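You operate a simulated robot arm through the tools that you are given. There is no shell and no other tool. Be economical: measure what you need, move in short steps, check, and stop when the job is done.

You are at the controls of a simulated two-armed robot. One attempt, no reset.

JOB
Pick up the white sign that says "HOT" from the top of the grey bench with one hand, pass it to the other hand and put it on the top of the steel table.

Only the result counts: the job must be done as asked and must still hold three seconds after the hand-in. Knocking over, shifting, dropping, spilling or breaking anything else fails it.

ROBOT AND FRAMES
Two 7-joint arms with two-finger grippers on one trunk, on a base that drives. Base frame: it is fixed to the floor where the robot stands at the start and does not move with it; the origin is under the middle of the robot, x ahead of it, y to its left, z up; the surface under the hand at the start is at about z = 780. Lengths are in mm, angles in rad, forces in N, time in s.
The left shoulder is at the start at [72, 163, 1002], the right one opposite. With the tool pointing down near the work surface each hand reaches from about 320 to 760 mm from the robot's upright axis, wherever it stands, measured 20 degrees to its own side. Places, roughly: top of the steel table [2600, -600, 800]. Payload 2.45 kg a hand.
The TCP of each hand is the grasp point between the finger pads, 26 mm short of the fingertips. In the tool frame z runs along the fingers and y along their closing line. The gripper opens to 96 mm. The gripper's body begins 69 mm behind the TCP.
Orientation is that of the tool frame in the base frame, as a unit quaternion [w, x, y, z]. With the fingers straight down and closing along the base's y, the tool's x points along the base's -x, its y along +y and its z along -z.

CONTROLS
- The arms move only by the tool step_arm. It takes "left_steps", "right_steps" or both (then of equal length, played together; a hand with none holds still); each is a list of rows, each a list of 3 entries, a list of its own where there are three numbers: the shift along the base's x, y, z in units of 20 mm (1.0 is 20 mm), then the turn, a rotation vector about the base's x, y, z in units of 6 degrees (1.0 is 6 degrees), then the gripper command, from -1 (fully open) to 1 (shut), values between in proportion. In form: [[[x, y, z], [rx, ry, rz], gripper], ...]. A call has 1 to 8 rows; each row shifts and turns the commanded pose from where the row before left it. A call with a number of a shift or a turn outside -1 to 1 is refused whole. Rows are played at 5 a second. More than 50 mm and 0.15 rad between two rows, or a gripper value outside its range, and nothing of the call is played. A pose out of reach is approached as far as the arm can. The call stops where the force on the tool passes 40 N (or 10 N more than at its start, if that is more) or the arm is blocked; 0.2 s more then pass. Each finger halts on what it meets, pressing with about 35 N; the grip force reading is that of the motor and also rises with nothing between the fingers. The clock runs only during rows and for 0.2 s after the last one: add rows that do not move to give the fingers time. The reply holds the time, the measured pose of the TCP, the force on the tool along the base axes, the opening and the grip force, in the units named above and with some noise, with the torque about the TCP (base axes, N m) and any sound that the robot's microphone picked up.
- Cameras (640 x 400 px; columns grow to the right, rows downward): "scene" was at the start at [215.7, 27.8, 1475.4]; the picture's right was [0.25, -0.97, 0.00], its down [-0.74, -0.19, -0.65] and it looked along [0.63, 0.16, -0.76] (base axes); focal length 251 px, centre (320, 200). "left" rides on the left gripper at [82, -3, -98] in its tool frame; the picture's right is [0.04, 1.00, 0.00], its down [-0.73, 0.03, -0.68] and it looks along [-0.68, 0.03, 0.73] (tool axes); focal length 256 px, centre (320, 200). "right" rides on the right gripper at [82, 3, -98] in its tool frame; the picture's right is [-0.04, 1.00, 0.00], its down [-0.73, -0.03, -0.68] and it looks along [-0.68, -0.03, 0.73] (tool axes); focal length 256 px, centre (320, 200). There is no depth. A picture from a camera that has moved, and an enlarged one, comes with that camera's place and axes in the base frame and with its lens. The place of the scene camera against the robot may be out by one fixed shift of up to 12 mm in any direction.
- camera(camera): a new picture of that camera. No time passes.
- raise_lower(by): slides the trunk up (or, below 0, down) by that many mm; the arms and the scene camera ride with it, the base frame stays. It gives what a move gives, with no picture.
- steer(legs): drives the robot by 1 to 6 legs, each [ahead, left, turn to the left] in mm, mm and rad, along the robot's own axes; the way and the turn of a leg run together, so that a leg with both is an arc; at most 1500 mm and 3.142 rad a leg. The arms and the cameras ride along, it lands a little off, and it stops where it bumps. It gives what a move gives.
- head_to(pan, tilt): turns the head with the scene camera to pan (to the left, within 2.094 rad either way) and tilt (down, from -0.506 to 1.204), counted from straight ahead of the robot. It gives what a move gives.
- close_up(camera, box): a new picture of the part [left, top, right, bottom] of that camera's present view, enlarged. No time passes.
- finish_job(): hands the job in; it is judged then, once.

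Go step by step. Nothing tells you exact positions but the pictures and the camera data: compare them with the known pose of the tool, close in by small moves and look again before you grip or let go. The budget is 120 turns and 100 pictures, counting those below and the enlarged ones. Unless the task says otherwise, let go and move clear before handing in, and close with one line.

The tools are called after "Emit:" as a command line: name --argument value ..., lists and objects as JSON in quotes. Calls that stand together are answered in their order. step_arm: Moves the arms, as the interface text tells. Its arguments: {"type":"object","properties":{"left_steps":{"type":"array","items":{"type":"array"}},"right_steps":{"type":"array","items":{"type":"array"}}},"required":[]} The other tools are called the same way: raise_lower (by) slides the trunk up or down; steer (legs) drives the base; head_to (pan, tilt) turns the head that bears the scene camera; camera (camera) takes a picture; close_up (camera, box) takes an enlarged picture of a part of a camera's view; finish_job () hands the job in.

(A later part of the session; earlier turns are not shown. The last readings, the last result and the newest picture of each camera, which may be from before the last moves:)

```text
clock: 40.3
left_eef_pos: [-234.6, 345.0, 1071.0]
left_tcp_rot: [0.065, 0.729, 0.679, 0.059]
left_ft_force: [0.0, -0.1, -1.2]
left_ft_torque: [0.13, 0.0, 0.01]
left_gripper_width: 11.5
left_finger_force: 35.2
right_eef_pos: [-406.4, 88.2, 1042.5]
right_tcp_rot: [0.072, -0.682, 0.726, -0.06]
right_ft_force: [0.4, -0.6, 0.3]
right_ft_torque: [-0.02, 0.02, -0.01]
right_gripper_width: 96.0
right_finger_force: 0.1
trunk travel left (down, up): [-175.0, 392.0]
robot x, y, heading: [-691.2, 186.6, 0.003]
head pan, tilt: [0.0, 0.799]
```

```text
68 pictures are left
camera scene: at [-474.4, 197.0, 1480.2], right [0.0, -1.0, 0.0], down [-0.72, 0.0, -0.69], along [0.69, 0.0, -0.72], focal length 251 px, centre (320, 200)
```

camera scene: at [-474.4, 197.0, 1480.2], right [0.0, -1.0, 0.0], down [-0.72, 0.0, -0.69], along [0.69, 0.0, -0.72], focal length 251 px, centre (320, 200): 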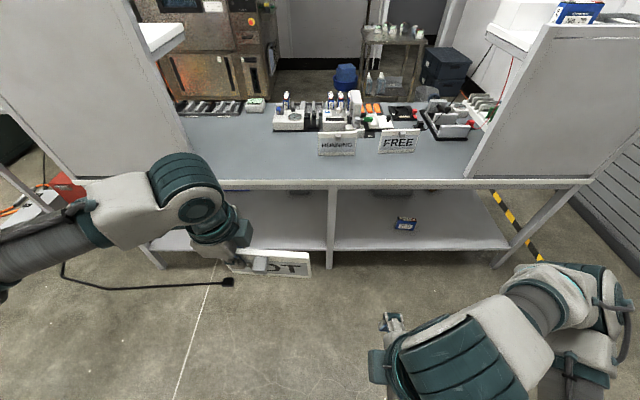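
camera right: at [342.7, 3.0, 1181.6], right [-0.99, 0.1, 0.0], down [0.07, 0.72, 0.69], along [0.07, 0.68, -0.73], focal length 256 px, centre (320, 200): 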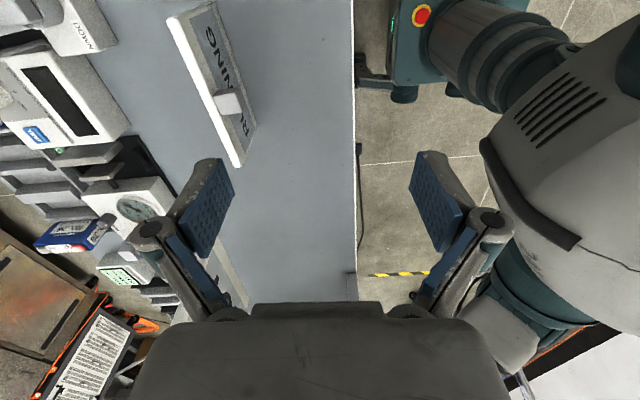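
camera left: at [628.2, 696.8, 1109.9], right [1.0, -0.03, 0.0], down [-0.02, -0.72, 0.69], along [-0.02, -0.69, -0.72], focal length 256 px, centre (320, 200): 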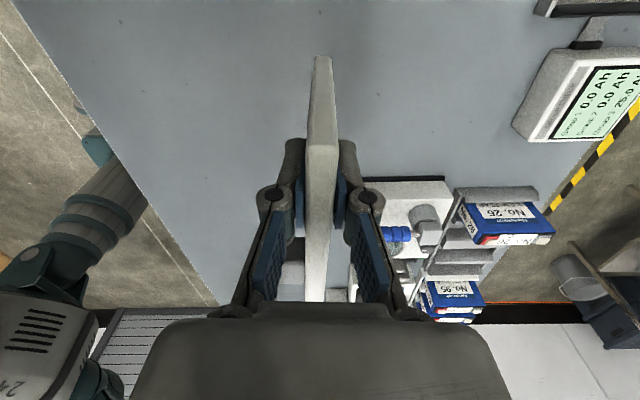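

The handover will take place here over clear floor. I'll level the left hand and lower it to z ≈ 960. At the same time I'll level the right hand and tilt it about 40° so its fingers point toward +y and down, ready for the T-end corner.

Emit:
step_arm --left_steps '[[[0, -0.1, -0.7], [0, 0.21, 0], 1], [[0, -0.1, -0.7], [0, 0.21, 0], 1], [[0, -0.1, -0.7], [0, 0.21, 0], 1], [[0, -0.1, -0.7], [0, 0.21, 0], 1], [[0, -0.1, -0.7], [0, 0.21, 0], 1], [[0, -0.1, -0.7], [0, 0.21, 0], 1], [[0, -0.1, -0.7], [0, 0.21, 0], 1], [[0, -0.1, -0.7], [0, 0.21, 0], 1]]' --right_steps '[[[0.6, -0.2, -0.5], [0, 0.9, 0], -1], [[0.6, -0.2, -0.5], [0, 0.9, 0], -1], [[0.6, -0.2, 0], [1, 0, 0], -1], [[0.6, -0.2, 0], [1, 0, 0], -1], [[0.6, -0.2, 0], [1, 0, 0], -1], [[0.6, -0.2, 0], [1, 0, 0], -1], [[0.6, -0.2, 0], [1, 0, 0], -1], [[0.6, -0.2, 0], [1, 0, 0], -1]]'

Emit:
camera --camera "scene"

Emit:
camera --camera "right"

```text
clock: 42.1
left_eef_pos: [-234.0, 327.8, 957.8]
left_tcp_rot: [0.003, 0.732, 0.682, -0.005]
left_ft_force: [0.1, 0.3, -1.7]
left_ft_torque: [0.08, -0.03, -0.01]
left_gripper_width: 11.5
left_finger_force: 35.3
right_eef_pos: [-326.0, 63.8, 1028.1]
right_tcp_rot: [0.215, -0.648, 0.694, 0.23]
right_ft_force: [0.6, 0.3, 0.1]
right_ft_torque: [-0.01, 0.0, 0.04]
right_gripper_width: 96.2
right_finger_force: 0.0
right hand out of reach, approached as far as the arm can: row 7, 8
trunk travel left (down, up): [-175.0, 392.0]
robot x, y, heading: [-696.2, 192.8, -0.004]
head pan, tilt: [0.0, 0.799]
```

```text
67 pictures are left
camera scene: at [-472.9, 196.1, 1479.9], right [0.0, -1.0, 0.0], down [-0.72, 0.0, -0.69], along [0.69, 0.0, -0.72], focal length 251 px, centre (320, 200)
```

scene: 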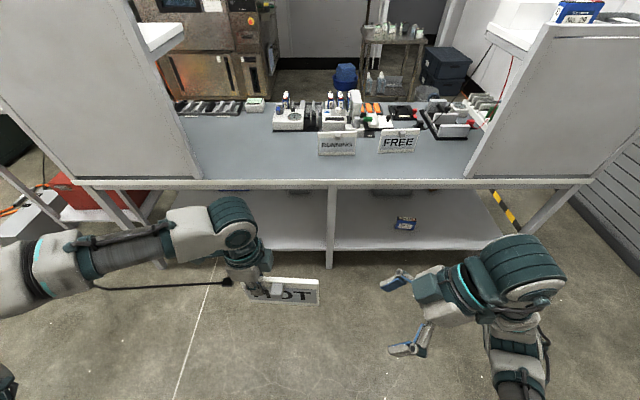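

```text
66 pictures are left
camera right: at [-335.4, -58.6, 1057.8], right [-0.99, 0.09, 0.06], down [0.08, 0.18, 0.98], along [0.07, 0.98, -0.19], focal length 256 px, centre (320, 200)
```

right: 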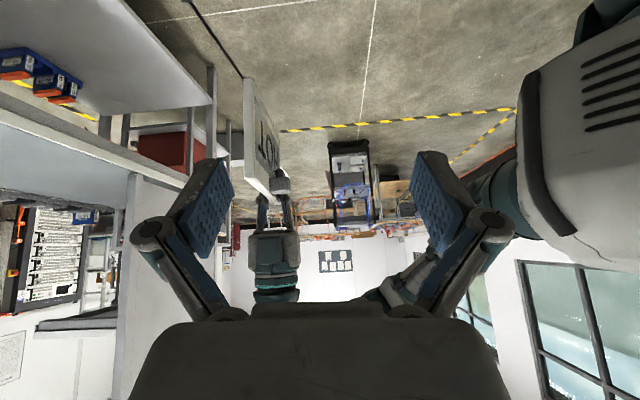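

The right hand is tilted 37° and matches the plate's yaw. The T corner should be near [-243, 194, 975]; I'll go to a pre-grasp pose just outside it.

Emit:
step_arm --right_steps '[[[0.84, 0.95, -0.08], [0, 0, 0], -1], [[0.84, 0.95, -0.08], [0, 0, 0], -1], [[0.84, 0.95, -0.08], [0, 0, 0], -1], [[0.84, 0.95, -0.08], [0, 0, 0], -1], [[0.84, 0.95, -0.08], [0, 0, 0], -1], [[0, 0, 0], [0, 0, 0], -1], [[0, 0, 0], [0, 0, 0], -1]]'

Emit:
camera --camera "right"

Emit:
camera --camera "scene"

```text
clock: 43.7
left_eef_pos: [-234.2, 328.7, 958.5]
left_tcp_rot: [0.004, 0.731, 0.682, -0.005]
left_ft_force: [0.6, -0.2, -2.2]
left_ft_torque: [0.05, 0.0, 0.02]
left_gripper_width: 11.4
left_finger_force: 34.6
right_eef_pos: [-295.9, 141.1, 1030.9]
right_tcp_rot: [0.215, -0.649, 0.693, 0.229]
right_ft_force: [-0.6, 0.3, 0.3]
right_ft_torque: [0.01, 0.02, 0.0]
right_gripper_width: 96.2
right_finger_force: 0.0
right hand out of reach, approached as far as the arm can: row 1, 2, 3, 4, 5
trunk travel left (down, up): [-175.0, 392.0]
robot x, y, heading: [-695.6, 192.0, -0.004]
head pan, tilt: [0.0, 0.799]
```

```text
65 pictures are left
camera right: at [-304.6, 18.0, 1062.3], right [-0.99, 0.09, 0.06], down [0.08, 0.18, 0.98], along [0.07, 0.98, -0.19], focal length 256 px, centre (320, 200)
```

right: 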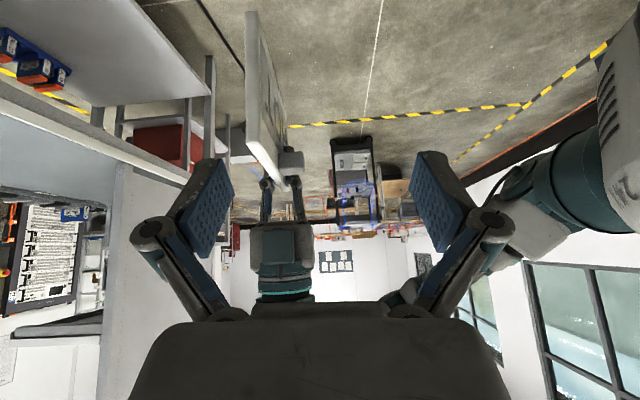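

```text
64 pictures are left
camera scene: at [-473.5, 197.0, 1480.1], right [0.0, -1.0, 0.0], down [-0.72, 0.0, -0.69], along [0.69, 0.0, -0.72], focal length 251 px, centre (320, 200)
```

scene: 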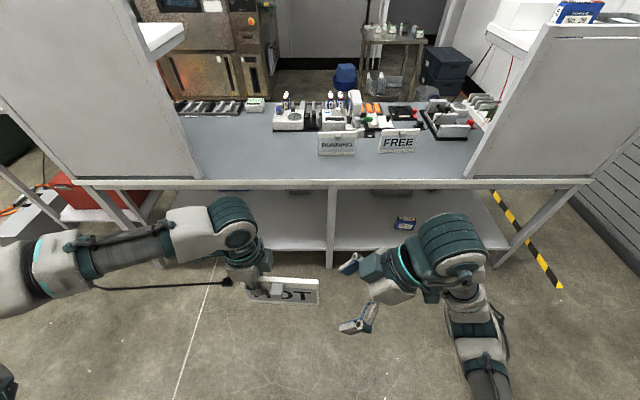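

The right hand is at a reach limit here, so I'll bring the sign to it instead. The left hand moves about -54 mm in x and -21 mm in y.

Emit:
step_arm --left_steps '[[[-0.7, -0.27, 0.15], [0, 0, 0], 1], [[-0.7, -0.27, 0.15], [0, 0, 0], 1], [[-0.7, -0.27, 0.15], [0, 0, 0], 1], [[-0.6, -0.27, 0.15], [0, 0, 0], 1], [[0, 0, 0], [0, 0, 0], 1], [[0, 0, 0], [0, 0, 0], 1]]'

Emit:
camera --camera "right"

Emit:
camera --camera "scene"

```text
clock: 45.1
left_eef_pos: [-288.7, 307.1, 970.4]
left_tcp_rot: [0.005, 0.731, 0.682, -0.005]
left_ft_force: [-0.1, 0.9, -1.2]
left_ft_torque: [0.05, -0.01, 0.0]
left_gripper_width: 11.5
left_finger_force: 34.7
right_eef_pos: [-294.9, 141.4, 1031.8]
right_tcp_rot: [0.215, -0.649, 0.693, 0.229]
right_ft_force: [0.0, 0.1, -0.2]
right_ft_torque: [0.01, 0.0, 0.01]
right_gripper_width: 96.0
right_finger_force: 0.1
trunk travel left (down, up): [-175.0, 392.0]
robot x, y, heading: [-697.0, 194.5, -0.001]
head pan, tilt: [0.0, 0.799]
```

```text
63 pictures are left
camera right: at [-304.7, 17.7, 1062.3], right [-0.99, 0.09, 0.06], down [0.08, 0.18, 0.98], along [0.07, 0.98, -0.19], focal length 256 px, centre (320, 200)
```

right: 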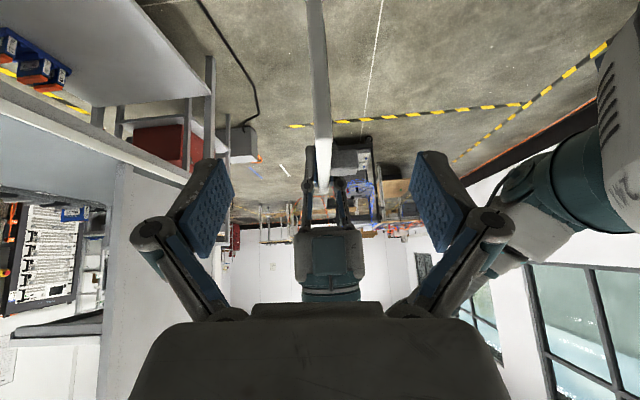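

```text
62 pictures are left
camera scene: at [-474.0, 196.7, 1480.2], right [0.0, -1.0, 0.0], down [-0.72, 0.0, -0.69], along [0.69, 0.0, -0.72], focal length 251 px, centre (320, 200)
```

scene: 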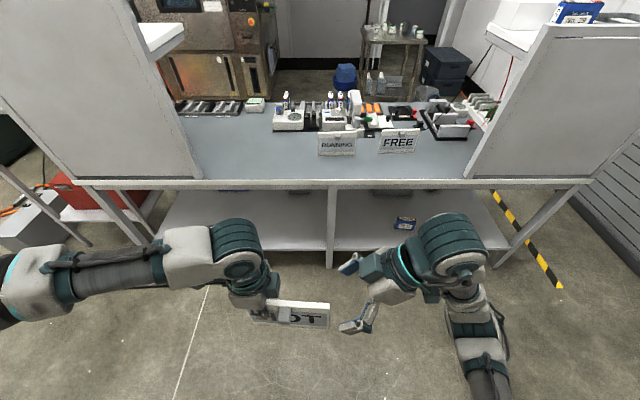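

The plate is centred between the right fingers. I'll move the left hand 90 mm so that the corner slides into the right gripper.

Emit:
step_arm --left_steps '[[[0, -0.54, 0.72], [0, 0, 0], 1], [[0, -0.54, 0.72], [0, 0, 0], 1], [[0, -0.54, 0.72], [0, 0, 0], 1], [[0, -0.54, 0.72], [0, 0, 0], 1], [[0, -0.54, 0.72], [0, 0, 0], 1], [[0, 0, 0], [0, 0, 0], 1], [[0, 0, 0], [0, 0, 0], 1]]'

Emit:
camera --camera "right"

Emit:
close_up --camera "scene" --box '[220, 200, 460, 350]'

```text
clock: 46.7
left_eef_pos: [-287.5, 280.1, 1005.7]
left_tcp_rot: [0.005, 0.731, 0.682, -0.005]
left_ft_force: [0.1, -0.1, -1.2]
left_ft_torque: [0.07, -0.01, -0.01]
left_gripper_width: 11.2
left_finger_force: 34.8
left hand out of reach, approached as far as the arm can: row 3, 4, 5
right_eef_pos: [-295.1, 140.6, 1031.0]
right_tcp_rot: [0.215, -0.648, 0.693, 0.229]
right_ft_force: [-0.4, -0.5, 0.7]
right_ft_torque: [0.02, 0.0, 0.02]
right_gripper_width: 96.0
right_finger_force: 0.1
trunk travel left (down, up): [-175.0, 392.0]
robot x, y, heading: [-695.2, 188.6, 0.0]
head pan, tilt: [0.0, 0.799]
```

```text
61 pictures are left
camera right: at [-304.5, 17.7, 1062.2], right [-0.99, 0.09, 0.06], down [0.08, 0.18, 0.98], along [0.07, 0.98, -0.19], focal length 256 px, centre (320, 200)
```

right: 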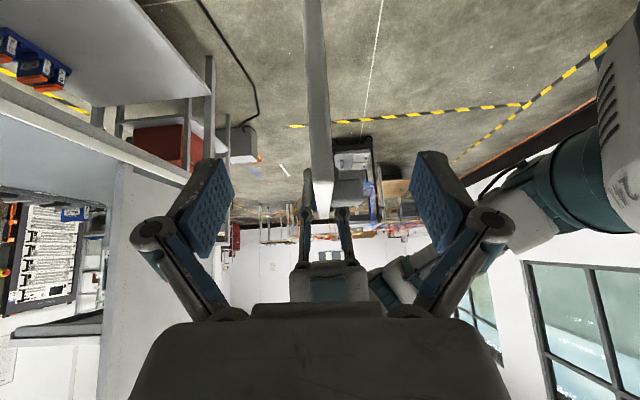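

```text
2.67 times, centred on (340, 275) of scene
camera zoom: at [-473.5, 196.7, 1480.1], right [0.0, -1.0, 0.0], down [-0.72, 0.0, -0.69], along [0.69, 0.0, -0.72], focal length 670 px, centre (267, 0)
```

zoom: 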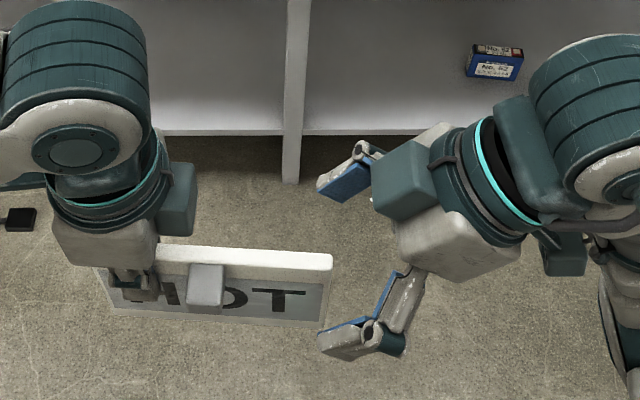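

The left hand hit a limit too. The right hand is nearly there, so I'll lower it about 50 mm to improve its reach and then move it toward +y onto the plate's T edge.

Emit:
step_arm --right_steps '[[[0, 0, -0.9], [0, 0, 0], -1], [[0, 0, -0.9], [0, 0, 0], -1], [[0, 0, -0.9], [0, 0, 0], -1], [[0, 0.5, 0], [0, 0, 0], -1], [[0, 0.5, 0], [0, 0, 0], -1], [[0, 0.3, 0], [0, 0, 0], -1], [[0, 0, 0], [0, 0, 0], -1]]'

Emit:
camera --camera "right"

Emit:
close_up --camera "scene" --box '[220, 200, 460, 350]'

```text
clock: 48.3
left_eef_pos: [-288.5, 279.9, 1005.9]
left_tcp_rot: [0.005, 0.731, 0.682, -0.005]
left_ft_force: [0.3, -0.8, -1.7]
left_ft_torque: [0.07, -0.02, 0.0]
left_gripper_width: 11.2
left_finger_force: 34.9
right_eef_pos: [-309.3, 153.4, 996.7]
right_tcp_rot: [0.216, -0.65, 0.692, 0.228]
right_ft_force: [-0.3, 0.1, 0.1]
right_ft_torque: [0.02, 0.0, -0.01]
right_gripper_width: 95.9
right_finger_force: 0.1
right hand out of reach, approached as far as the arm can: row 1, 2, 3
trunk travel left (down, up): [-175.0, 392.0]
robot x, y, heading: [-692.9, 193.0, 0.0]
head pan, tilt: [0.0, 0.799]
```

```text
59 pictures are left
camera right: at [-319.3, 29.7, 1026.6], right [-0.99, 0.08, 0.06], down [0.07, 0.18, 0.98], along [0.07, 0.98, -0.19], focal length 256 px, centre (320, 200)
```

right: 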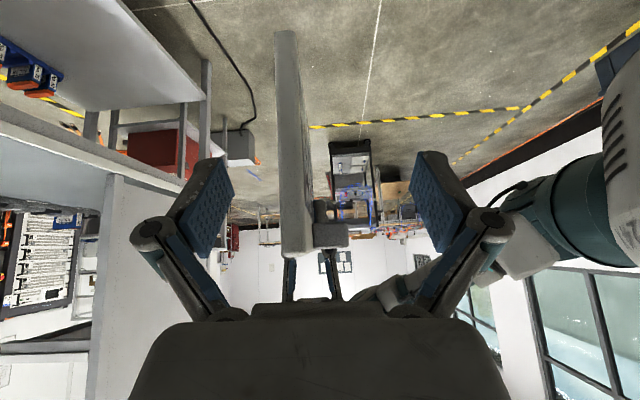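

```text
2.67 times, centred on (340, 275) of scene
camera zoom: at [-473.6, 196.6, 1480.1], right [0.0, -1.0, 0.0], down [-0.72, 0.0, -0.69], along [0.69, 0.0, -0.72], focal length 670 px, centre (267, 0)
```

zoom: 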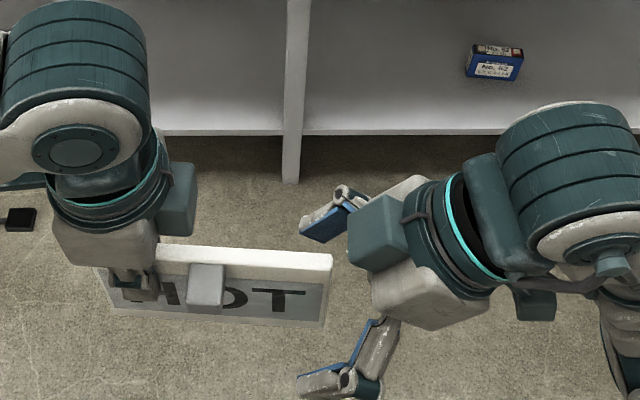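

The right fingers are around the T edge but 12 mm off-centre in x, so I'll shift the sign -12 mm in x with the left hand and push the right hand 16 mm further in.

Emit:
step_arm --left_steps '[[[-0.3, 0, 0], [0, 0, 0], 1], [[-0.3, 0, 0], [0, 0, 0], 1], [[0, 0, 0], [0, 0, 0], 1], [[0, 0, 0], [0, 0, 0], 1]]' --right_steps '[[[0, 0.4, 0], [0, 0, 0], -1], [[0, 0.4, 0], [0, 0, 0], -1], [[0, 0, 0], [0, 0, 0], -1], [[0, 0, 0], [0, 0, 0], -1]]'

Emit:
camera --camera "right"

Emit:
close_up --camera "scene" --box '[220, 200, 460, 350]'

```text
clock: 49.3
left_eef_pos: [-299.8, 279.6, 1006.4]
left_tcp_rot: [0.006, 0.731, 0.682, -0.005]
left_ft_force: [-1.1, 0.1, -1.0]
left_ft_torque: [0.13, -0.01, -0.01]
left_gripper_width: 11.7
left_finger_force: 35.2
right_eef_pos: [-309.6, 168.6, 995.0]
right_tcp_rot: [0.215, -0.65, 0.692, 0.228]
right_ft_force: [0.1, -0.3, 0.2]
right_ft_torque: [-0.03, -0.04, -0.02]
right_gripper_width: 96.2
right_finger_force: 0.0
trunk travel left (down, up): [-175.0, 392.0]
robot x, y, heading: [-693.1, 193.5, 0.0]
head pan, tilt: [0.0, 0.799]
```

```text
57 pictures are left
camera right: at [-319.5, 45.3, 1026.5], right [-0.99, 0.08, 0.06], down [0.07, 0.18, 0.98], along [0.07, 0.98, -0.19], focal length 256 px, centre (320, 200)
```

right: 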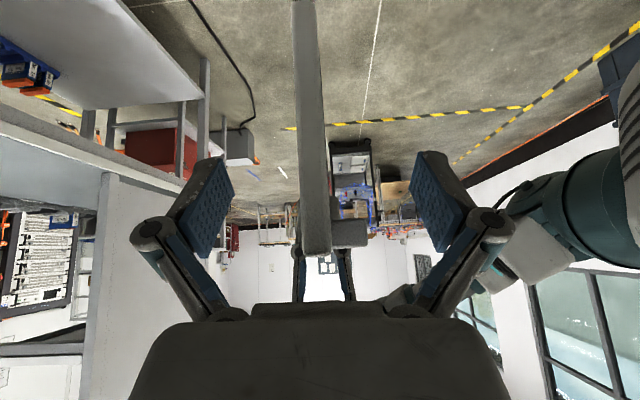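

```text
2.67 times, centred on (340, 275) of scene
camera zoom: at [-473.9, 196.8, 1480.2], right [0.0, -1.0, 0.0], down [-0.72, 0.0, -0.69], along [0.69, 0.0, -0.72], focal length 670 px, centre (267, 0)
```

zoom: 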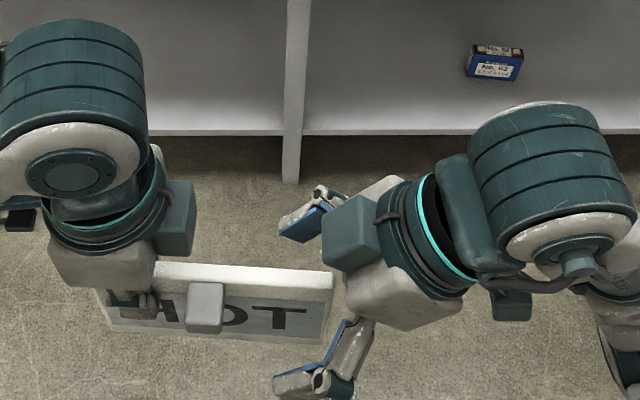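

The plate is centred and about 23 mm deep in the right fingers. I'll close the right gripper while the left keeps holding.

Emit:
step_arm --right_steps '[[[0, 0, 0], [0, 0, 0], 0], [[0, 0, 0], [0, 0, 0], 0.6], [[0, 0, 0], [0, 0, 0], 1], [[0, 0, 0], [0, 0, 0], 1], [[0, 0, 0], [0, 0, 0], 1]]'

Emit:
camera --camera "right"

Emit:
close_up --camera "scene" --box '[220, 200, 460, 350]'

```text
clock: 50.5
left_eef_pos: [-299.7, 278.6, 1006.4]
left_tcp_rot: [0.003, 0.732, 0.681, -0.006]
left_ft_force: [-19.7, -2.0, 5.4]
left_ft_torque: [-0.3, 0.78, -0.82]
left_gripper_width: 11.4
left_finger_force: 34.9
right_eef_pos: [-309.7, 168.3, 995.5]
right_tcp_rot: [0.215, -0.648, 0.694, 0.228]
right_ft_force: [20.2, 1.7, -5.9]
right_ft_torque: [-0.42, -0.46, -1.36]
right_gripper_width: 11.8
right_finger_force: 35.3
trunk travel left (down, up): [-175.0, 392.0]
robot x, y, heading: [-693.1, 190.7, -0.001]
head pan, tilt: [0.0, 0.799]
```

```text
55 pictures are left
camera right: at [-319.0, 45.0, 1026.3], right [-0.99, 0.09, 0.06], down [0.08, 0.18, 0.98], along [0.07, 0.98, -0.19], focal length 256 px, centre (320, 200)
```

right: 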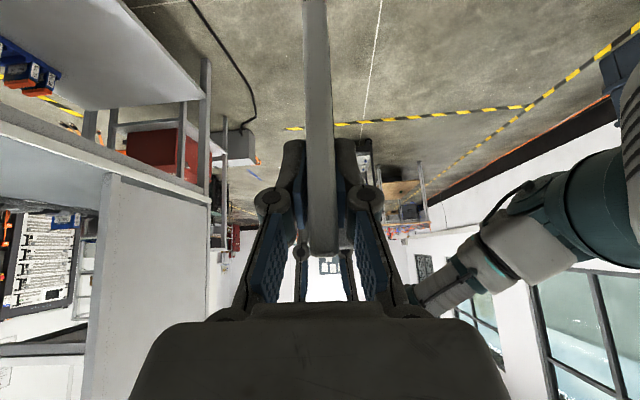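

```text
2.67 times, centred on (340, 275) of scene
camera zoom: at [-473.7, 196.8, 1480.1], right [0.0, -1.0, 0.0], down [-0.72, 0.0, -0.69], along [0.69, 0.0, -0.72], focal length 670 px, centre (267, 0)
```

zoom: 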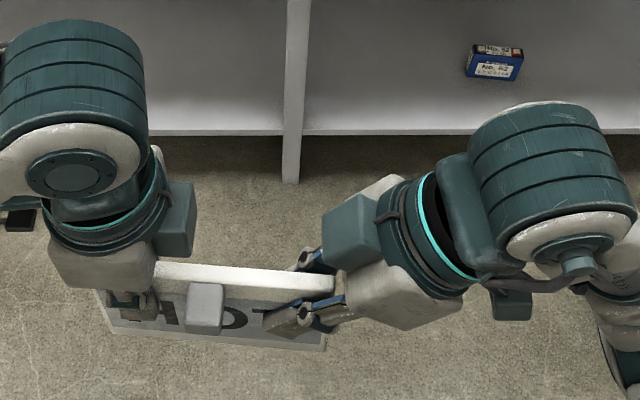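

Both hands hold the plate. I'll open the left gripper now and check that the right alone keeps it.

Emit:
step_arm --left_steps '[[[0, 0, 0], [0, 0, 0], 0.6], [[0, 0, 0], [0, 0, 0], 0], [[0, 0, 0], [0, 0, 0], -1], [[0, 0, 0], [0, 0, 0], -1], [[0, 0, 0], [0, 0, 0], -1]]'

Emit:
camera --camera "left"

Emit:
close_up --camera "scene" --box '[220, 200, 460, 350]'

```text
clock: 51.7
left_eef_pos: [-300.5, 280.8, 1007.1]
left_tcp_rot: [0.005, 0.732, 0.682, -0.005]
left_ft_force: [0.2, 0.5, 0.4]
left_ft_torque: [0.0, -0.02, -0.02]
left_gripper_width: 95.8
left_finger_force: 0.1
right_eef_pos: [-310.9, 168.7, 995.6]
right_tcp_rot: [0.215, -0.649, 0.693, 0.228]
right_ft_force: [-0.2, 1.0, -0.8]
right_ft_torque: [-0.1, 0.0, -0.03]
right_gripper_width: 11.3
right_finger_force: 34.6
trunk travel left (down, up): [-175.0, 392.0]
robot x, y, heading: [-694.5, 189.8, -0.002]
head pan, tilt: [0.0, 0.799]
```

```text
53 pictures are left
camera left: at [-298.4, 362.6, 1103.1], right [1.0, -0.03, 0.0], down [-0.02, -0.72, 0.69], along [-0.02, -0.69, -0.72], focal length 256 px, centre (320, 200)
```

left: 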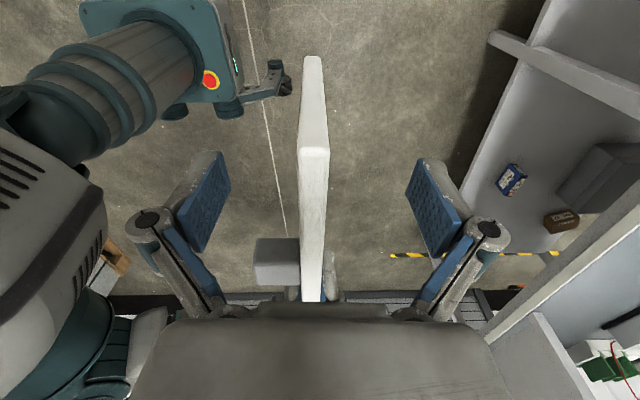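

```text
2.67 times, centred on (340, 275) of scene
camera zoom: at [-473.7, 196.8, 1480.1], right [0.0, -1.0, 0.0], down [-0.72, 0.0, -0.69], along [0.69, 0.0, -0.72], focal length 670 px, centre (267, 0)
```

zoom: 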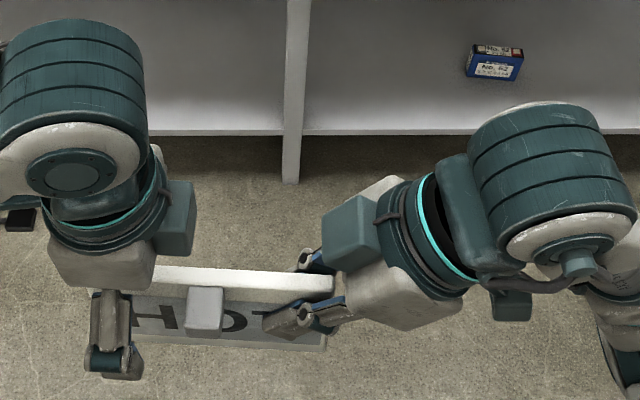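

The right hand holds the sign alone. I'll slide the left hand out toward +y along the plate, then fold it back.

Emit:
step_arm --left_steps '[[[0.05, 0.7, 0], [0, 0, 0], -1], [[0.07, 1, 0], [0, 0, 0], -1], [[0.07, 1, 0], [0, 0, 0], -1], [[0.07, 1, 0], [0, 0, 0], -1], [[0.07, 1, 0], [0, 0, 0], -1], [[0.07, 1, 0], [0, 0, 0], -1]]'

Emit:
head_to --pan 0.0 --tilt 0.45

Emit:
camera --camera "scene"

Emit:
head_to --pan 1.1 --tilt 0.35

Emit:
camera --camera "scene"

```text
clock: 53.1
left_eef_pos: [-293.1, 396.0, 1005.6]
left_tcp_rot: [0.005, 0.731, 0.682, -0.006]
left_ft_force: [0.3, -0.1, -0.2]
left_ft_torque: [-0.01, -0.01, 0.01]
left_gripper_width: 96.0
left_finger_force: 0.3
right_eef_pos: [-310.8, 170.0, 997.1]
right_tcp_rot: [0.215, -0.65, 0.692, 0.228]
right_ft_force: [-0.6, 0.7, 0.3]
right_ft_torque: [-0.1, 0.01, 0.01]
right_gripper_width: 11.0
right_finger_force: 35.0
trunk travel left (down, up): [-175.0, 392.0]
robot x, y, heading: [-697.0, 188.8, -0.004]
head pan, tilt: [0.0, 0.799]
```

```text
clock: 53.9
left_eef_pos: [-291.9, 395.1, 1007.0]
left_tcp_rot: [0.005, 0.731, 0.683, -0.005]
left_ft_force: [-0.4, 0.4, -0.1]
left_ft_torque: [-0.02, -0.03, -0.01]
left_gripper_width: 96.2
left_finger_force: 0.0
right_eef_pos: [-310.8, 168.8, 995.1]
right_tcp_rot: [0.215, -0.65, 0.693, 0.228]
right_ft_force: [-0.4, -0.3, 0.4]
right_ft_torque: [-0.11, -0.01, -0.01]
right_gripper_width: 11.5
right_finger_force: 35.0
trunk travel left (down, up): [-175.0, 392.0]
robot x, y, heading: [-694.7, 188.3, 0.001]
head pan, tilt: [0.0, 0.45]
```

```text
51 pictures are left
camera scene: at [-462.7, 197.8, 1510.5], right [0.0, -1.0, 0.0], down [-0.44, 0.0, -0.9], along [0.9, 0.0, -0.44], focal length 251 px, centre (320, 200)
```

scene: 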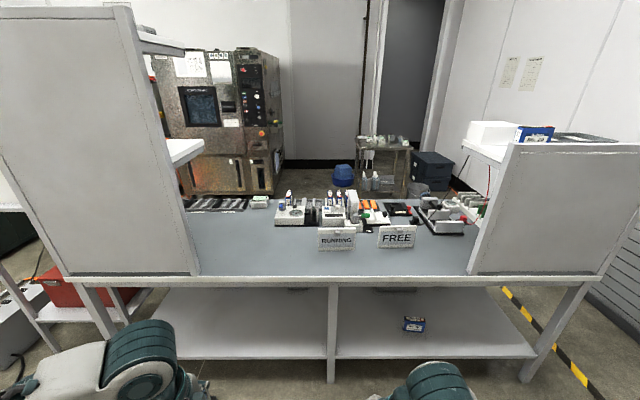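

```text
clock: 55.2
left_eef_pos: [-291.8, 394.4, 1007.2]
left_tcp_rot: [0.004, 0.732, 0.682, -0.005]
left_ft_force: [0.0, -0.4, -0.2]
left_ft_torque: [0.02, 0.01, 0.02]
left_gripper_width: 95.8
left_finger_force: 0.0
right_eef_pos: [-310.0, 169.5, 995.8]
right_tcp_rot: [0.214, -0.65, 0.692, 0.228]
right_ft_force: [0.0, 0.0, 0.0]
right_ft_torque: [-0.08, -0.04, 0.0]
right_gripper_width: 11.5
right_finger_force: 34.8
trunk travel left (down, up): [-175.0, 392.0]
robot x, y, heading: [-696.5, 188.7, -0.001]
head pan, tilt: [1.1, 0.351]
```

```text
50 pictures are left
camera scene: at [-512.1, 280.9, 1519.9], right [0.89, -0.46, 0.0], down [-0.16, -0.31, -0.94], along [0.43, 0.83, -0.35], focal length 251 px, centre (320, 200)
```

scene: 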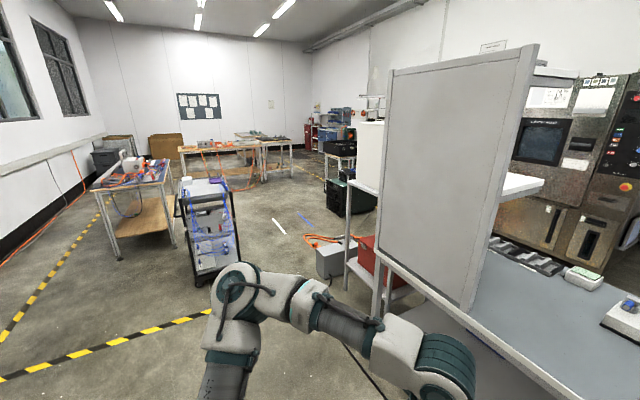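

The handover worked. For the drive, the left side is cluttered with cables and cases, so I'll measure the gap between the bench's right end and the roller-door wall more exactly.

Emit:
head_to --pan -0.9 --tilt 0.4

Emit:
camera --camera "scene"

```text
clock: 57.2
left_eef_pos: [-292.8, 394.9, 1007.6]
left_tcp_rot: [0.005, 0.731, 0.682, -0.005]
left_ft_force: [0.7, -0.7, 0.0]
left_ft_torque: [-0.02, 0.01, -0.05]
left_gripper_width: 96.0
left_finger_force: 0.0
right_eef_pos: [-311.0, 170.2, 996.3]
right_tcp_rot: [0.215, -0.65, 0.692, 0.228]
right_ft_force: [0.2, -0.5, -0.2]
right_ft_torque: [-0.09, 0.02, -0.02]
right_gripper_width: 11.2
right_finger_force: 35.5
trunk travel left (down, up): [-175.0, 392.0]
robot x, y, heading: [-696.8, 193.7, 0.003]
head pan, tilt: [-0.901, 0.4]
```

```text
49 pictures are left
camera scene: at [-497.2, 125.2, 1515.4], right [-0.78, -0.62, 0.0], down [-0.25, 0.3, -0.92], along [0.57, -0.72, -0.39], focal length 251 px, centre (320, 200)
```

scene: 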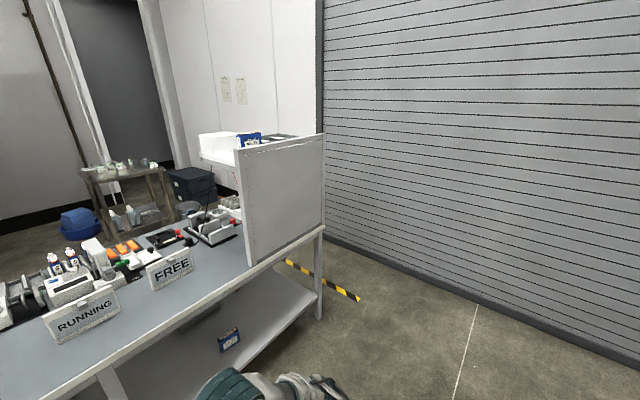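

The right-hand gap runs from y ≈ -940 to -1850 and its floor is clear, so that is the shorter route. My elbows stick out, so I'll stretch both hands forward to pull them in.

Emit:
step_arm --left_steps '[[[1, -0.25, 0], [0, 0, 0], -1], [[1, -0.25, 0], [0, 0, 0], -1], [[1, -0.25, 0], [0, 0, 0], -1], [[1, -0.25, 0], [0, 0, 0], -1], [[1, -0.25, 0], [0, 0, 0], -1], [[1, -0.25, 0], [0, 0, 0], -1], [[1, -0.25, 0], [0, 0, 0], -1], [[1, -0.25, 0], [0, 0, 0], -1]]' --right_steps '[[[0.6, -0.4, -0.6], [0, 0, 0], 1], [[0.6, -0.4, -0.6], [0, 0, 0], 1], [[0.6, -0.4, -0.6], [0, 0, 0], 1], [[0.6, -0.4, -0.6], [0, 0, 0], 1], [[0.6, -0.4, -0.6], [0, 0, 0], 1], [[0.6, -0.4, -0.6], [0, 0, 0], 1], [[0.6, -0.4, -0.6], [0, 0, 0], 1], [[0.6, -0.4, 0], [0, 0, 0], 1]]'

Emit:
head_to --pan -0.5 --tilt 0.8

Emit:
camera --camera "scene"

Emit:
head_to --pan 0.5 --tilt 0.8

Emit:
camera --camera "scene"

```text
clock: 59.0
left_eef_pos: [-141.1, 358.5, 1006.4]
left_tcp_rot: [0.005, 0.73, 0.683, -0.005]
left_ft_force: [-0.3, 0.4, -0.5]
left_ft_torque: [0.04, -0.01, -0.01]
left_gripper_width: 96.4
left_finger_force: 0.1
left hand out of reach, approached as far as the arm can: row 8
right_eef_pos: [-304.0, 165.2, 989.5]
right_tcp_rot: [0.215, -0.65, 0.692, 0.228]
right_ft_force: [0.7, 0.2, -0.2]
right_ft_torque: [-0.12, -0.02, 0.0]
right_gripper_width: 11.5
right_finger_force: 34.6
right hand out of reach, approached as far as the arm can: row 1, 2, 3, 4, 5, 6, 7, 8
trunk travel left (down, up): [-175.0, 392.0]
robot x, y, heading: [-696.9, 193.1, -0.006]
head pan, tilt: [-0.901, 0.4]
```

```text
clock: 59.8
left_eef_pos: [-140.9, 358.4, 1005.8]
left_tcp_rot: [0.005, 0.731, 0.683, -0.005]
left_ft_force: [-0.5, -0.8, -0.1]
left_ft_torque: [-0.01, -0.03, -0.03]
left_gripper_width: 96.2
left_finger_force: 0.1
right_eef_pos: [-303.9, 165.6, 990.1]
right_tcp_rot: [0.215, -0.65, 0.692, 0.229]
right_ft_force: [-0.7, -0.3, 0.5]
right_ft_torque: [-0.09, 0.01, -0.02]
right_gripper_width: 11.4
right_finger_force: 34.8
trunk travel left (down, up): [-175.0, 392.0]
robot x, y, heading: [-695.7, 190.4, -0.002]
head pan, tilt: [-0.499, 0.799]
```

```text
48 pictures are left
camera scene: at [-482.8, 158.4, 1480.1], right [-0.48, -0.88, 0.0], down [-0.63, 0.34, -0.69], along [0.61, -0.34, -0.72], focal length 251 px, centre (320, 200)
```

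scene: 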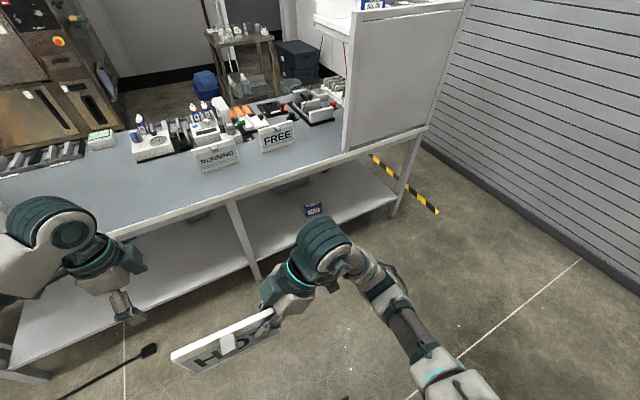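

```text
clock: 61.1
left_eef_pos: [-142.9, 358.6, 1006.3]
left_tcp_rot: [0.005, 0.73, 0.683, -0.006]
left_ft_force: [-0.1, 0.3, 0.1]
left_ft_torque: [-0.02, 0.0, -0.04]
left_gripper_width: 96.0
left_finger_force: 0.1
right_eef_pos: [-304.9, 165.8, 990.9]
right_tcp_rot: [0.215, -0.65, 0.692, 0.229]
right_ft_force: [-0.4, 0.4, -1.2]
right_ft_torque: [-0.12, -0.04, -0.02]
right_gripper_width: 11.3
right_finger_force: 35.0
trunk travel left (down, up): [-175.0, 392.0]
robot x, y, heading: [-695.8, 193.6, -0.007]
head pan, tilt: [0.499, 0.799]
```

```text
47 pictures are left
camera scene: at [-482.7, 235.9, 1480.0], right [0.48, -0.88, 0.0], down [-0.63, -0.34, -0.69], along [0.61, 0.33, -0.72], focal length 251 px, centre (320, 200)
```

scene: 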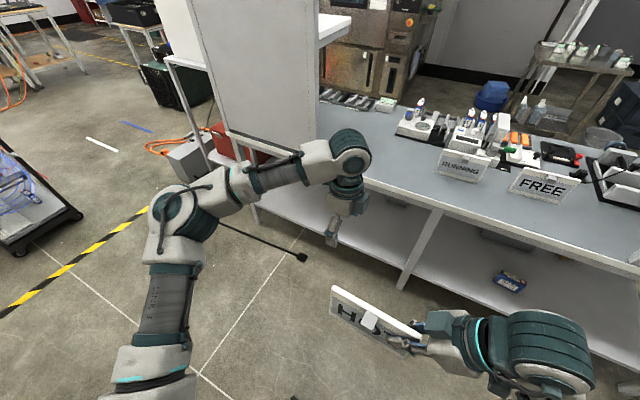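

The right arm is at a wrist limit with this cross-body tilt. Turning its yaw back by -90° puts the plate fore-aft with the fingers pointing forward and down, which is more natural and narrower. I'll do that now, moving it to the right side.

Emit:
step_arm --right_steps '[[[0, -0.6, 0], [0, 0, -1], 1], [[0, -0.6, 0], [0, 0, -1], 1], [[0, -0.6, 0], [0, 0, -1], 1], [[0, -0.6, 0], [0, 0, -1], 1], [[0, -0.6, 0], [0, 0, -1], 1], [[0, -0.6, 0], [0, 0, -1], 1], [[0, -0.6, 0], [0, 0, -1], 1], [[0, -0.6, 0], [0, 0, -1], 1]]'

Emit:
step_arm --right_steps '[[[0, -0.6, 0], [0, 0, -1], 1], [[0, -0.6, 0], [0, 0, -1], 1], [[0, -0.6, 0], [0, 0, -1], 1], [[0, -0.6, 0], [0, 0, -1], 1], [[0, -0.6, 0], [0, 0, -1], 1], [[0, -0.6, 0], [0, 0, -0.9], 1], [[0, 0, 0], [0, 0, 0], 1]]'

Emit:
head_to --pan 0.0 --tilt 0.8

Emit:
camera --camera "scene"

```text
clock: 62.9
left_eef_pos: [-142.7, 357.1, 1007.7]
left_tcp_rot: [0.005, 0.73, 0.683, -0.004]
left_ft_force: [0.2, -0.3, 0.2]
left_ft_torque: [0.0, -0.02, -0.02]
left_gripper_width: 96.1
left_finger_force: 0.1
right_eef_pos: [-304.5, 67.4, 990.3]
right_tcp_rot: [0.29, -0.311, 0.897, 0.121]
right_ft_force: [-0.3, -0.4, 0.5]
right_ft_torque: [-0.08, 0.09, 0.0]
right_gripper_width: 11.4
right_finger_force: 35.0
trunk travel left (down, up): [-175.0, 392.0]
robot x, y, heading: [-694.1, 191.8, -0.004]
head pan, tilt: [0.499, 0.799]
```

```text
clock: 64.5
left_eef_pos: [-142.3, 357.3, 1006.4]
left_tcp_rot: [0.005, 0.73, 0.683, -0.005]
left_ft_force: [0.3, -1.4, 1.0]
left_ft_torque: [0.01, -0.02, 0.0]
left_gripper_width: 96.0
left_finger_force: 0.0
right_eef_pos: [-296.8, -3.4, 994.2]
right_tcp_rot: [0.311, -0.025, 0.95, 0.027]
right_ft_force: [0.3, 0.7, -0.1]
right_ft_torque: [0.01, 0.13, -0.02]
right_gripper_width: 11.5
right_finger_force: 34.7
right hand out of reach, approached as far as the arm can: row 4, 6
trunk travel left (down, up): [-175.0, 392.0]
robot x, y, heading: [-697.9, 190.6, -0.004]
head pan, tilt: [0.499, 0.799]
```

```text
clock: 65.4
left_eef_pos: [-141.1, 356.8, 1007.0]
left_tcp_rot: [0.005, 0.73, 0.684, -0.005]
left_ft_force: [0.4, 0.5, -0.1]
left_ft_torque: [-0.01, 0.0, 0.01]
left_gripper_width: 96.0
left_finger_force: 0.0
right_eef_pos: [-296.2, -3.9, 995.3]
right_tcp_rot: [0.31, -0.024, 0.95, 0.026]
right_ft_force: [0.5, 0.8, 0.5]
right_ft_torque: [0.01, 0.11, 0.03]
right_gripper_width: 11.5
right_finger_force: 35.0
trunk travel left (down, up): [-175.0, 392.0]
robot x, y, heading: [-694.5, 191.6, -0.007]
head pan, tilt: [0.0, 0.799]
```

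```text
46 pictures are left
camera scene: at [-473.6, 195.7, 1480.1], right [0.0, -1.0, 0.0], down [-0.72, 0.0, -0.69], along [0.69, 0.0, -0.72], focal length 251 px, centre (320, 200)
```

scene: 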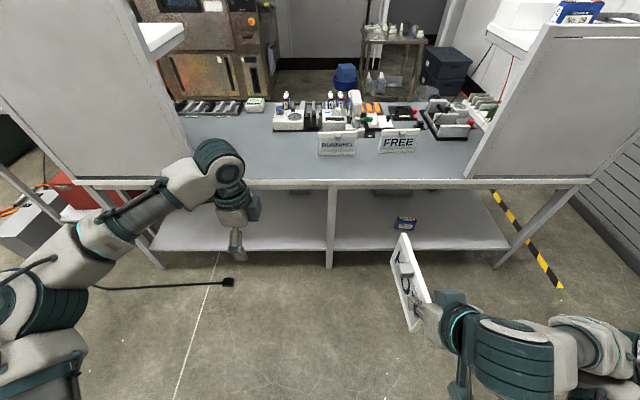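

The sign is now held fore-aft in the right hand. I'll stretch both hands forward and a little lower to check reach and tuck in the elbows.

Emit:
step_arm --left_steps '[[[0.2, -0.8, -0.6], [0, 0, 0], -1], [[0.2, -0.8, -0.6], [0, 0, 0], -1], [[0.2, -0.8, -0.6], [0, 0, 0], -1], [[0.2, -0.8, -0.6], [0, 0, 0], -1], [[0.2, -0.8, -0.6], [0, 0, 0], -1], [[0.2, -0.8, 0], [0, 0, 0], -1], [[0.2, -0.8, 0], [0, 0, 0], -1]]' --right_steps '[[[0.9, 0.1, -0.4], [0, 0, 0], 1], [[0.9, 0.1, -0.4], [0, 0, 0], 1], [[0.9, 0.1, -0.4], [0, 0, 0], 1], [[0.9, 0.1, -0.4], [0, 0, 0], 1], [[0.9, 0.1, -0.4], [0, 0, 0], 1], [[0.9, 0.1, -0.4], [0, 0, 0], 1], [[0.9, 0.1, -0.4], [0, 0, 0], 1]]'

Emit:
head_to --pan 0.9 --tilt 0.7

Emit:
camera --camera "scene"

Emit:
head_to --pan -0.9 --tilt 0.7

Emit:
camera --camera "scene"

```text
clock: 67.0
left_eef_pos: [-139.7, 351.0, 976.5]
left_tcp_rot: [0.004, 0.731, 0.682, -0.005]
left_ft_force: [-0.9, -1.1, 0.9]
left_ft_torque: [-0.01, 0.02, -0.03]
left_gripper_width: 96.2
left_finger_force: 0.0
left hand out of reach, approached as far as the arm can: row 1, 2, 3, 4, 5, 6, 7
right_eef_pos: [-169.5, 10.3, 938.8]
right_tcp_rot: [0.313, -0.024, 0.949, 0.026]
right_ft_force: [1.1, 0.3, 0.4]
right_ft_torque: [-0.02, 0.1, -0.04]
right_gripper_width: 11.6
right_finger_force: 35.0
trunk travel left (down, up): [-175.0, 392.0]
robot x, y, heading: [-694.0, 194.0, 0.0]
head pan, tilt: [0.0, 0.799]
```

```text
clock: 68.2
left_eef_pos: [-140.7, 350.6, 978.0]
left_tcp_rot: [0.004, 0.731, 0.683, -0.004]
left_ft_force: [-0.4, 0.2, -0.1]
left_ft_torque: [-0.02, 0.03, 0.01]
left_gripper_width: 95.9
left_finger_force: 0.0
right_eef_pos: [-172.5, 10.4, 938.6]
right_tcp_rot: [0.312, -0.025, 0.949, 0.027]
right_ft_force: [0.0, -0.6, -0.2]
right_ft_torque: [-0.02, 0.1, 0.05]
right_gripper_width: 11.4
right_finger_force: 35.2
trunk travel left (down, up): [-175.0, 392.0]
robot x, y, heading: [-694.0, 190.3, -0.004]
head pan, tilt: [0.901, 0.7]
```

```text
45 pictures are left
camera scene: at [-500.7, 262.4, 1488.4], right [0.78, -0.62, 0.0], down [-0.41, -0.5, -0.76], along [0.47, 0.6, -0.65], focal length 251 px, centre (320, 200)
```

scene: 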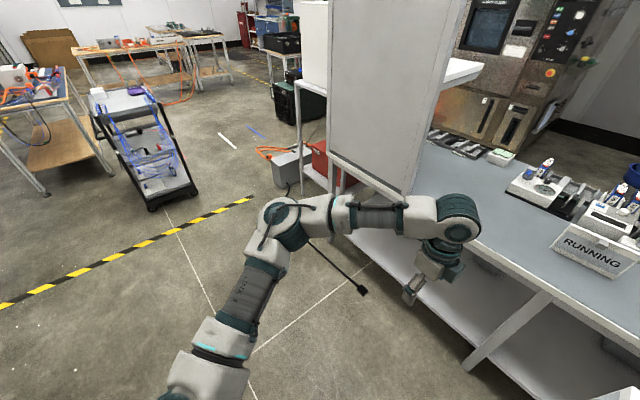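

```text
clock: 70.0
left_eef_pos: [-140.6, 350.7, 977.1]
left_tcp_rot: [0.004, 0.731, 0.682, -0.005]
left_ft_force: [0.4, -0.3, 0.3]
left_ft_torque: [0.04, 0.01, -0.02]
left_gripper_width: 96.0
left_finger_force: 0.1
right_eef_pos: [-170.2, 10.8, 939.0]
right_tcp_rot: [0.312, -0.025, 0.949, 0.028]
right_ft_force: [0.8, 0.2, -0.1]
right_ft_torque: [0.01, 0.1, 0.01]
right_gripper_width: 11.5
right_finger_force: 35.3
trunk travel left (down, up): [-175.0, 392.0]
robot x, y, heading: [-696.7, 191.7, -0.005]
head pan, tilt: [-0.901, 0.7]
```

```text
44 pictures are left
camera scene: at [-501.0, 129.2, 1488.4], right [-0.78, -0.62, 0.0], down [-0.4, 0.51, -0.76], along [0.47, -0.6, -0.65], focal length 251 px, centre (320, 200)
```

scene: 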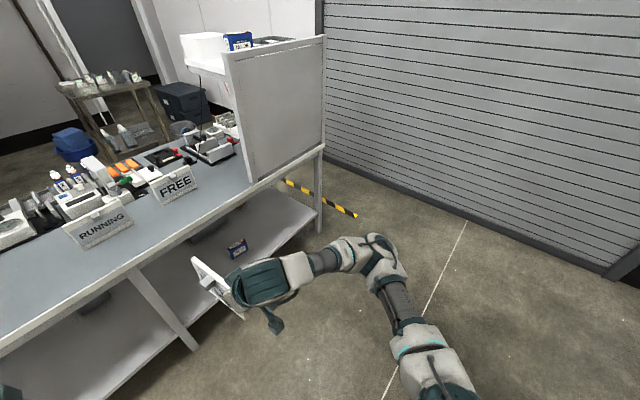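

The left arm's -90° yaw is limiting it. I'll turn it back to its natural yaw while extending both hands further forward, to make the robot narrow enough for the gap.

Emit:
step_arm --left_steps '[[[0.2, 0, -0.3], [0, 0, 1], -1], [[0.2, 0, -0.3], [0, 0, 1], -1], [[0.2, 0, -0.3], [0, 0, 1], -1], [[0.2, 0, -0.3], [0, 0, 1], -1], [[0.2, 0, -0.3], [0, 0, 1], -1], [[0.2, 0, -0.3], [0, 0, 1], -1], [[0.2, 0, -0.3], [0, 0, 1], -1], [[0.2, 0, -0.3], [0, 0, 1], -1]]' --right_steps '[[[0.8, 0.1, -0.1], [0, 0, 0], 1], [[0.8, 0.1, -0.1], [0, 0, 0], 1], [[0.8, 0.1, -0.1], [0, 0, 0], 1], [[0.8, 0.1, -0.1], [0, 0, 0], 1], [[0.8, 0.1, -0.1], [0, 0, 0], 1], [[0.8, 0.1, -0.1], [0, 0, 0], 1], [[0.8, 0.1, -0.1], [0, 0, 0], 1], [[0.8, 0.1, -0.1], [0, 0, 0], 1]]'

Emit:
step_arm --left_steps '[[[0.7, -0.2, -0.2], [0, 0, 1], -1], [[0.7, -0.2, -0.2], [0, 0, 1], -1], [[0.7, -0.2, -0.2], [0, 0, 1], -1], [[0.7, -0.2, -0.2], [0, 0, 1], -1], [[0.7, -0.2, -0.2], [0, 0, 1], -1], [[0.7, -0.2, -0.2], [0, 0, 1], -1], [[0.7, -0.2, 0], [0, 0, 0], -1], [[0.7, -0.2, 0], [0, 0, 0], -1]]'

Emit:
head_to --pan 0.5 --tilt 0.9

Emit:
camera --camera "scene"

Emit:
head_to --pan -0.5 --tilt 0.9

Emit:
camera --camera "scene"

```text
clock: 71.8
left_eef_pos: [-110.2, 362.2, 929.7]
left_tcp_rot: [0.006, 0.387, 0.922, -0.002]
left_ft_force: [0.3, -0.1, 0.1]
left_ft_torque: [-0.02, -0.02, -0.02]
left_gripper_width: 96.2
left_finger_force: 0.1
left hand out of reach, approached as far as the arm can: row 3, 5, 7
right_eef_pos: [-42.1, 26.0, 922.1]
right_tcp_rot: [0.313, -0.025, 0.949, 0.027]
right_ft_force: [-0.1, -0.3, 0.4]
right_ft_torque: [-0.02, 0.1, 0.0]
right_gripper_width: 11.4
right_finger_force: 35.0
trunk travel left (down, up): [-175.0, 392.0]
robot x, y, heading: [-695.7, 188.6, -0.004]
head pan, tilt: [-0.901, 0.7]
```

```text
clock: 73.6
left_eef_pos: [-40.7, 482.8, 956.4]
left_tcp_rot: [0.005, 0.138, 0.99, -0.001]
left_ft_force: [0.3, 0.5, -0.1]
left_ft_torque: [-0.01, 0.01, -0.01]
left_gripper_width: 95.9
left_finger_force: 0.0
left hand out of reach, approached as far as the arm can: row 1, 2, 3, 4, 5, 6, 7, 8
right_eef_pos: [-42.9, 27.2, 923.2]
right_tcp_rot: [0.313, -0.025, 0.949, 0.027]
right_ft_force: [0.6, 0.1, -0.2]
right_ft_torque: [0.01, 0.12, 0.02]
right_gripper_width: 11.6
right_finger_force: 35.0
trunk travel left (down, up): [-175.0, 392.0]
robot x, y, heading: [-694.6, 186.4, -0.007]
head pan, tilt: [-0.901, 0.7]
```

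```text
clock: 75.2
left_eef_pos: [-41.3, 483.0, 956.4]
left_tcp_rot: [0.006, 0.14, 0.99, -0.001]
left_ft_force: [-0.2, 0.4, 0.0]
left_ft_torque: [0.01, 0.0, -0.01]
left_gripper_width: 95.9
left_finger_force: 0.1
right_eef_pos: [-43.3, 28.0, 922.7]
right_tcp_rot: [0.312, -0.024, 0.949, 0.027]
right_ft_force: [-0.6, -0.3, 0.0]
right_ft_torque: [-0.04, 0.11, -0.04]
right_gripper_width: 11.6
right_finger_force: 35.1
trunk travel left (down, up): [-175.0, 392.0]
robot x, y, heading: [-697.6, 188.8, -0.001]
head pan, tilt: [0.499, 0.901]
```

```text
43 pictures are left
camera scene: at [-486.2, 233.0, 1472.0], right [0.48, -0.88, 0.0], down [-0.69, -0.37, -0.62], along [0.54, 0.3, -0.79], focal length 251 px, centre (320, 200)
```

scene: 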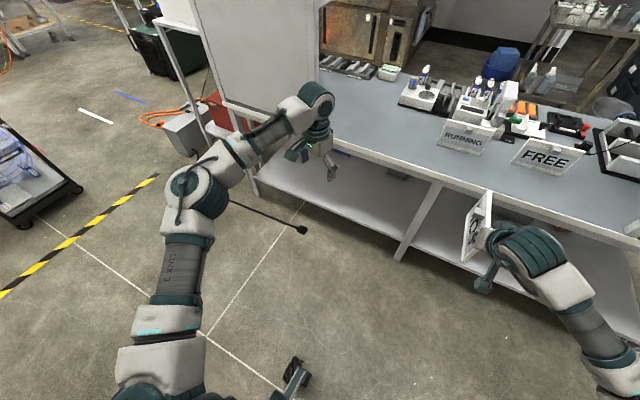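

```text
clock: 76.4
left_eef_pos: [-41.9, 482.4, 956.9]
left_tcp_rot: [0.006, 0.139, 0.99, -0.001]
left_ft_force: [1.2, 0.5, 0.0]
left_ft_torque: [-0.01, 0.01, 0.01]
left_gripper_width: 95.8
left_finger_force: 0.0
right_eef_pos: [-42.0, 26.5, 921.9]
right_tcp_rot: [0.313, -0.026, 0.949, 0.027]
right_ft_force: [0.0, -0.4, 0.6]
right_ft_torque: [-0.04, 0.09, -0.01]
right_gripper_width: 11.3
right_finger_force: 35.1
trunk travel left (down, up): [-175.0, 392.0]
robot x, y, heading: [-697.5, 193.9, -0.002]
head pan, tilt: [-0.499, 0.901]
```

```text
42 pictures are left
camera scene: at [-486.4, 160.7, 1472.0], right [-0.48, -0.88, 0.0], down [-0.69, 0.38, -0.62], along [0.54, -0.3, -0.79], focal length 251 px, centre (320, 200)
```

scene: 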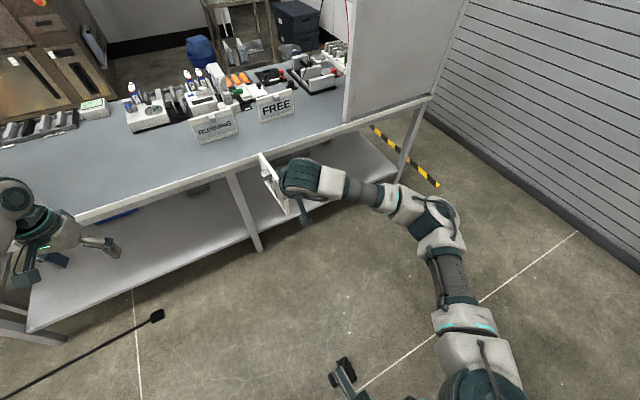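

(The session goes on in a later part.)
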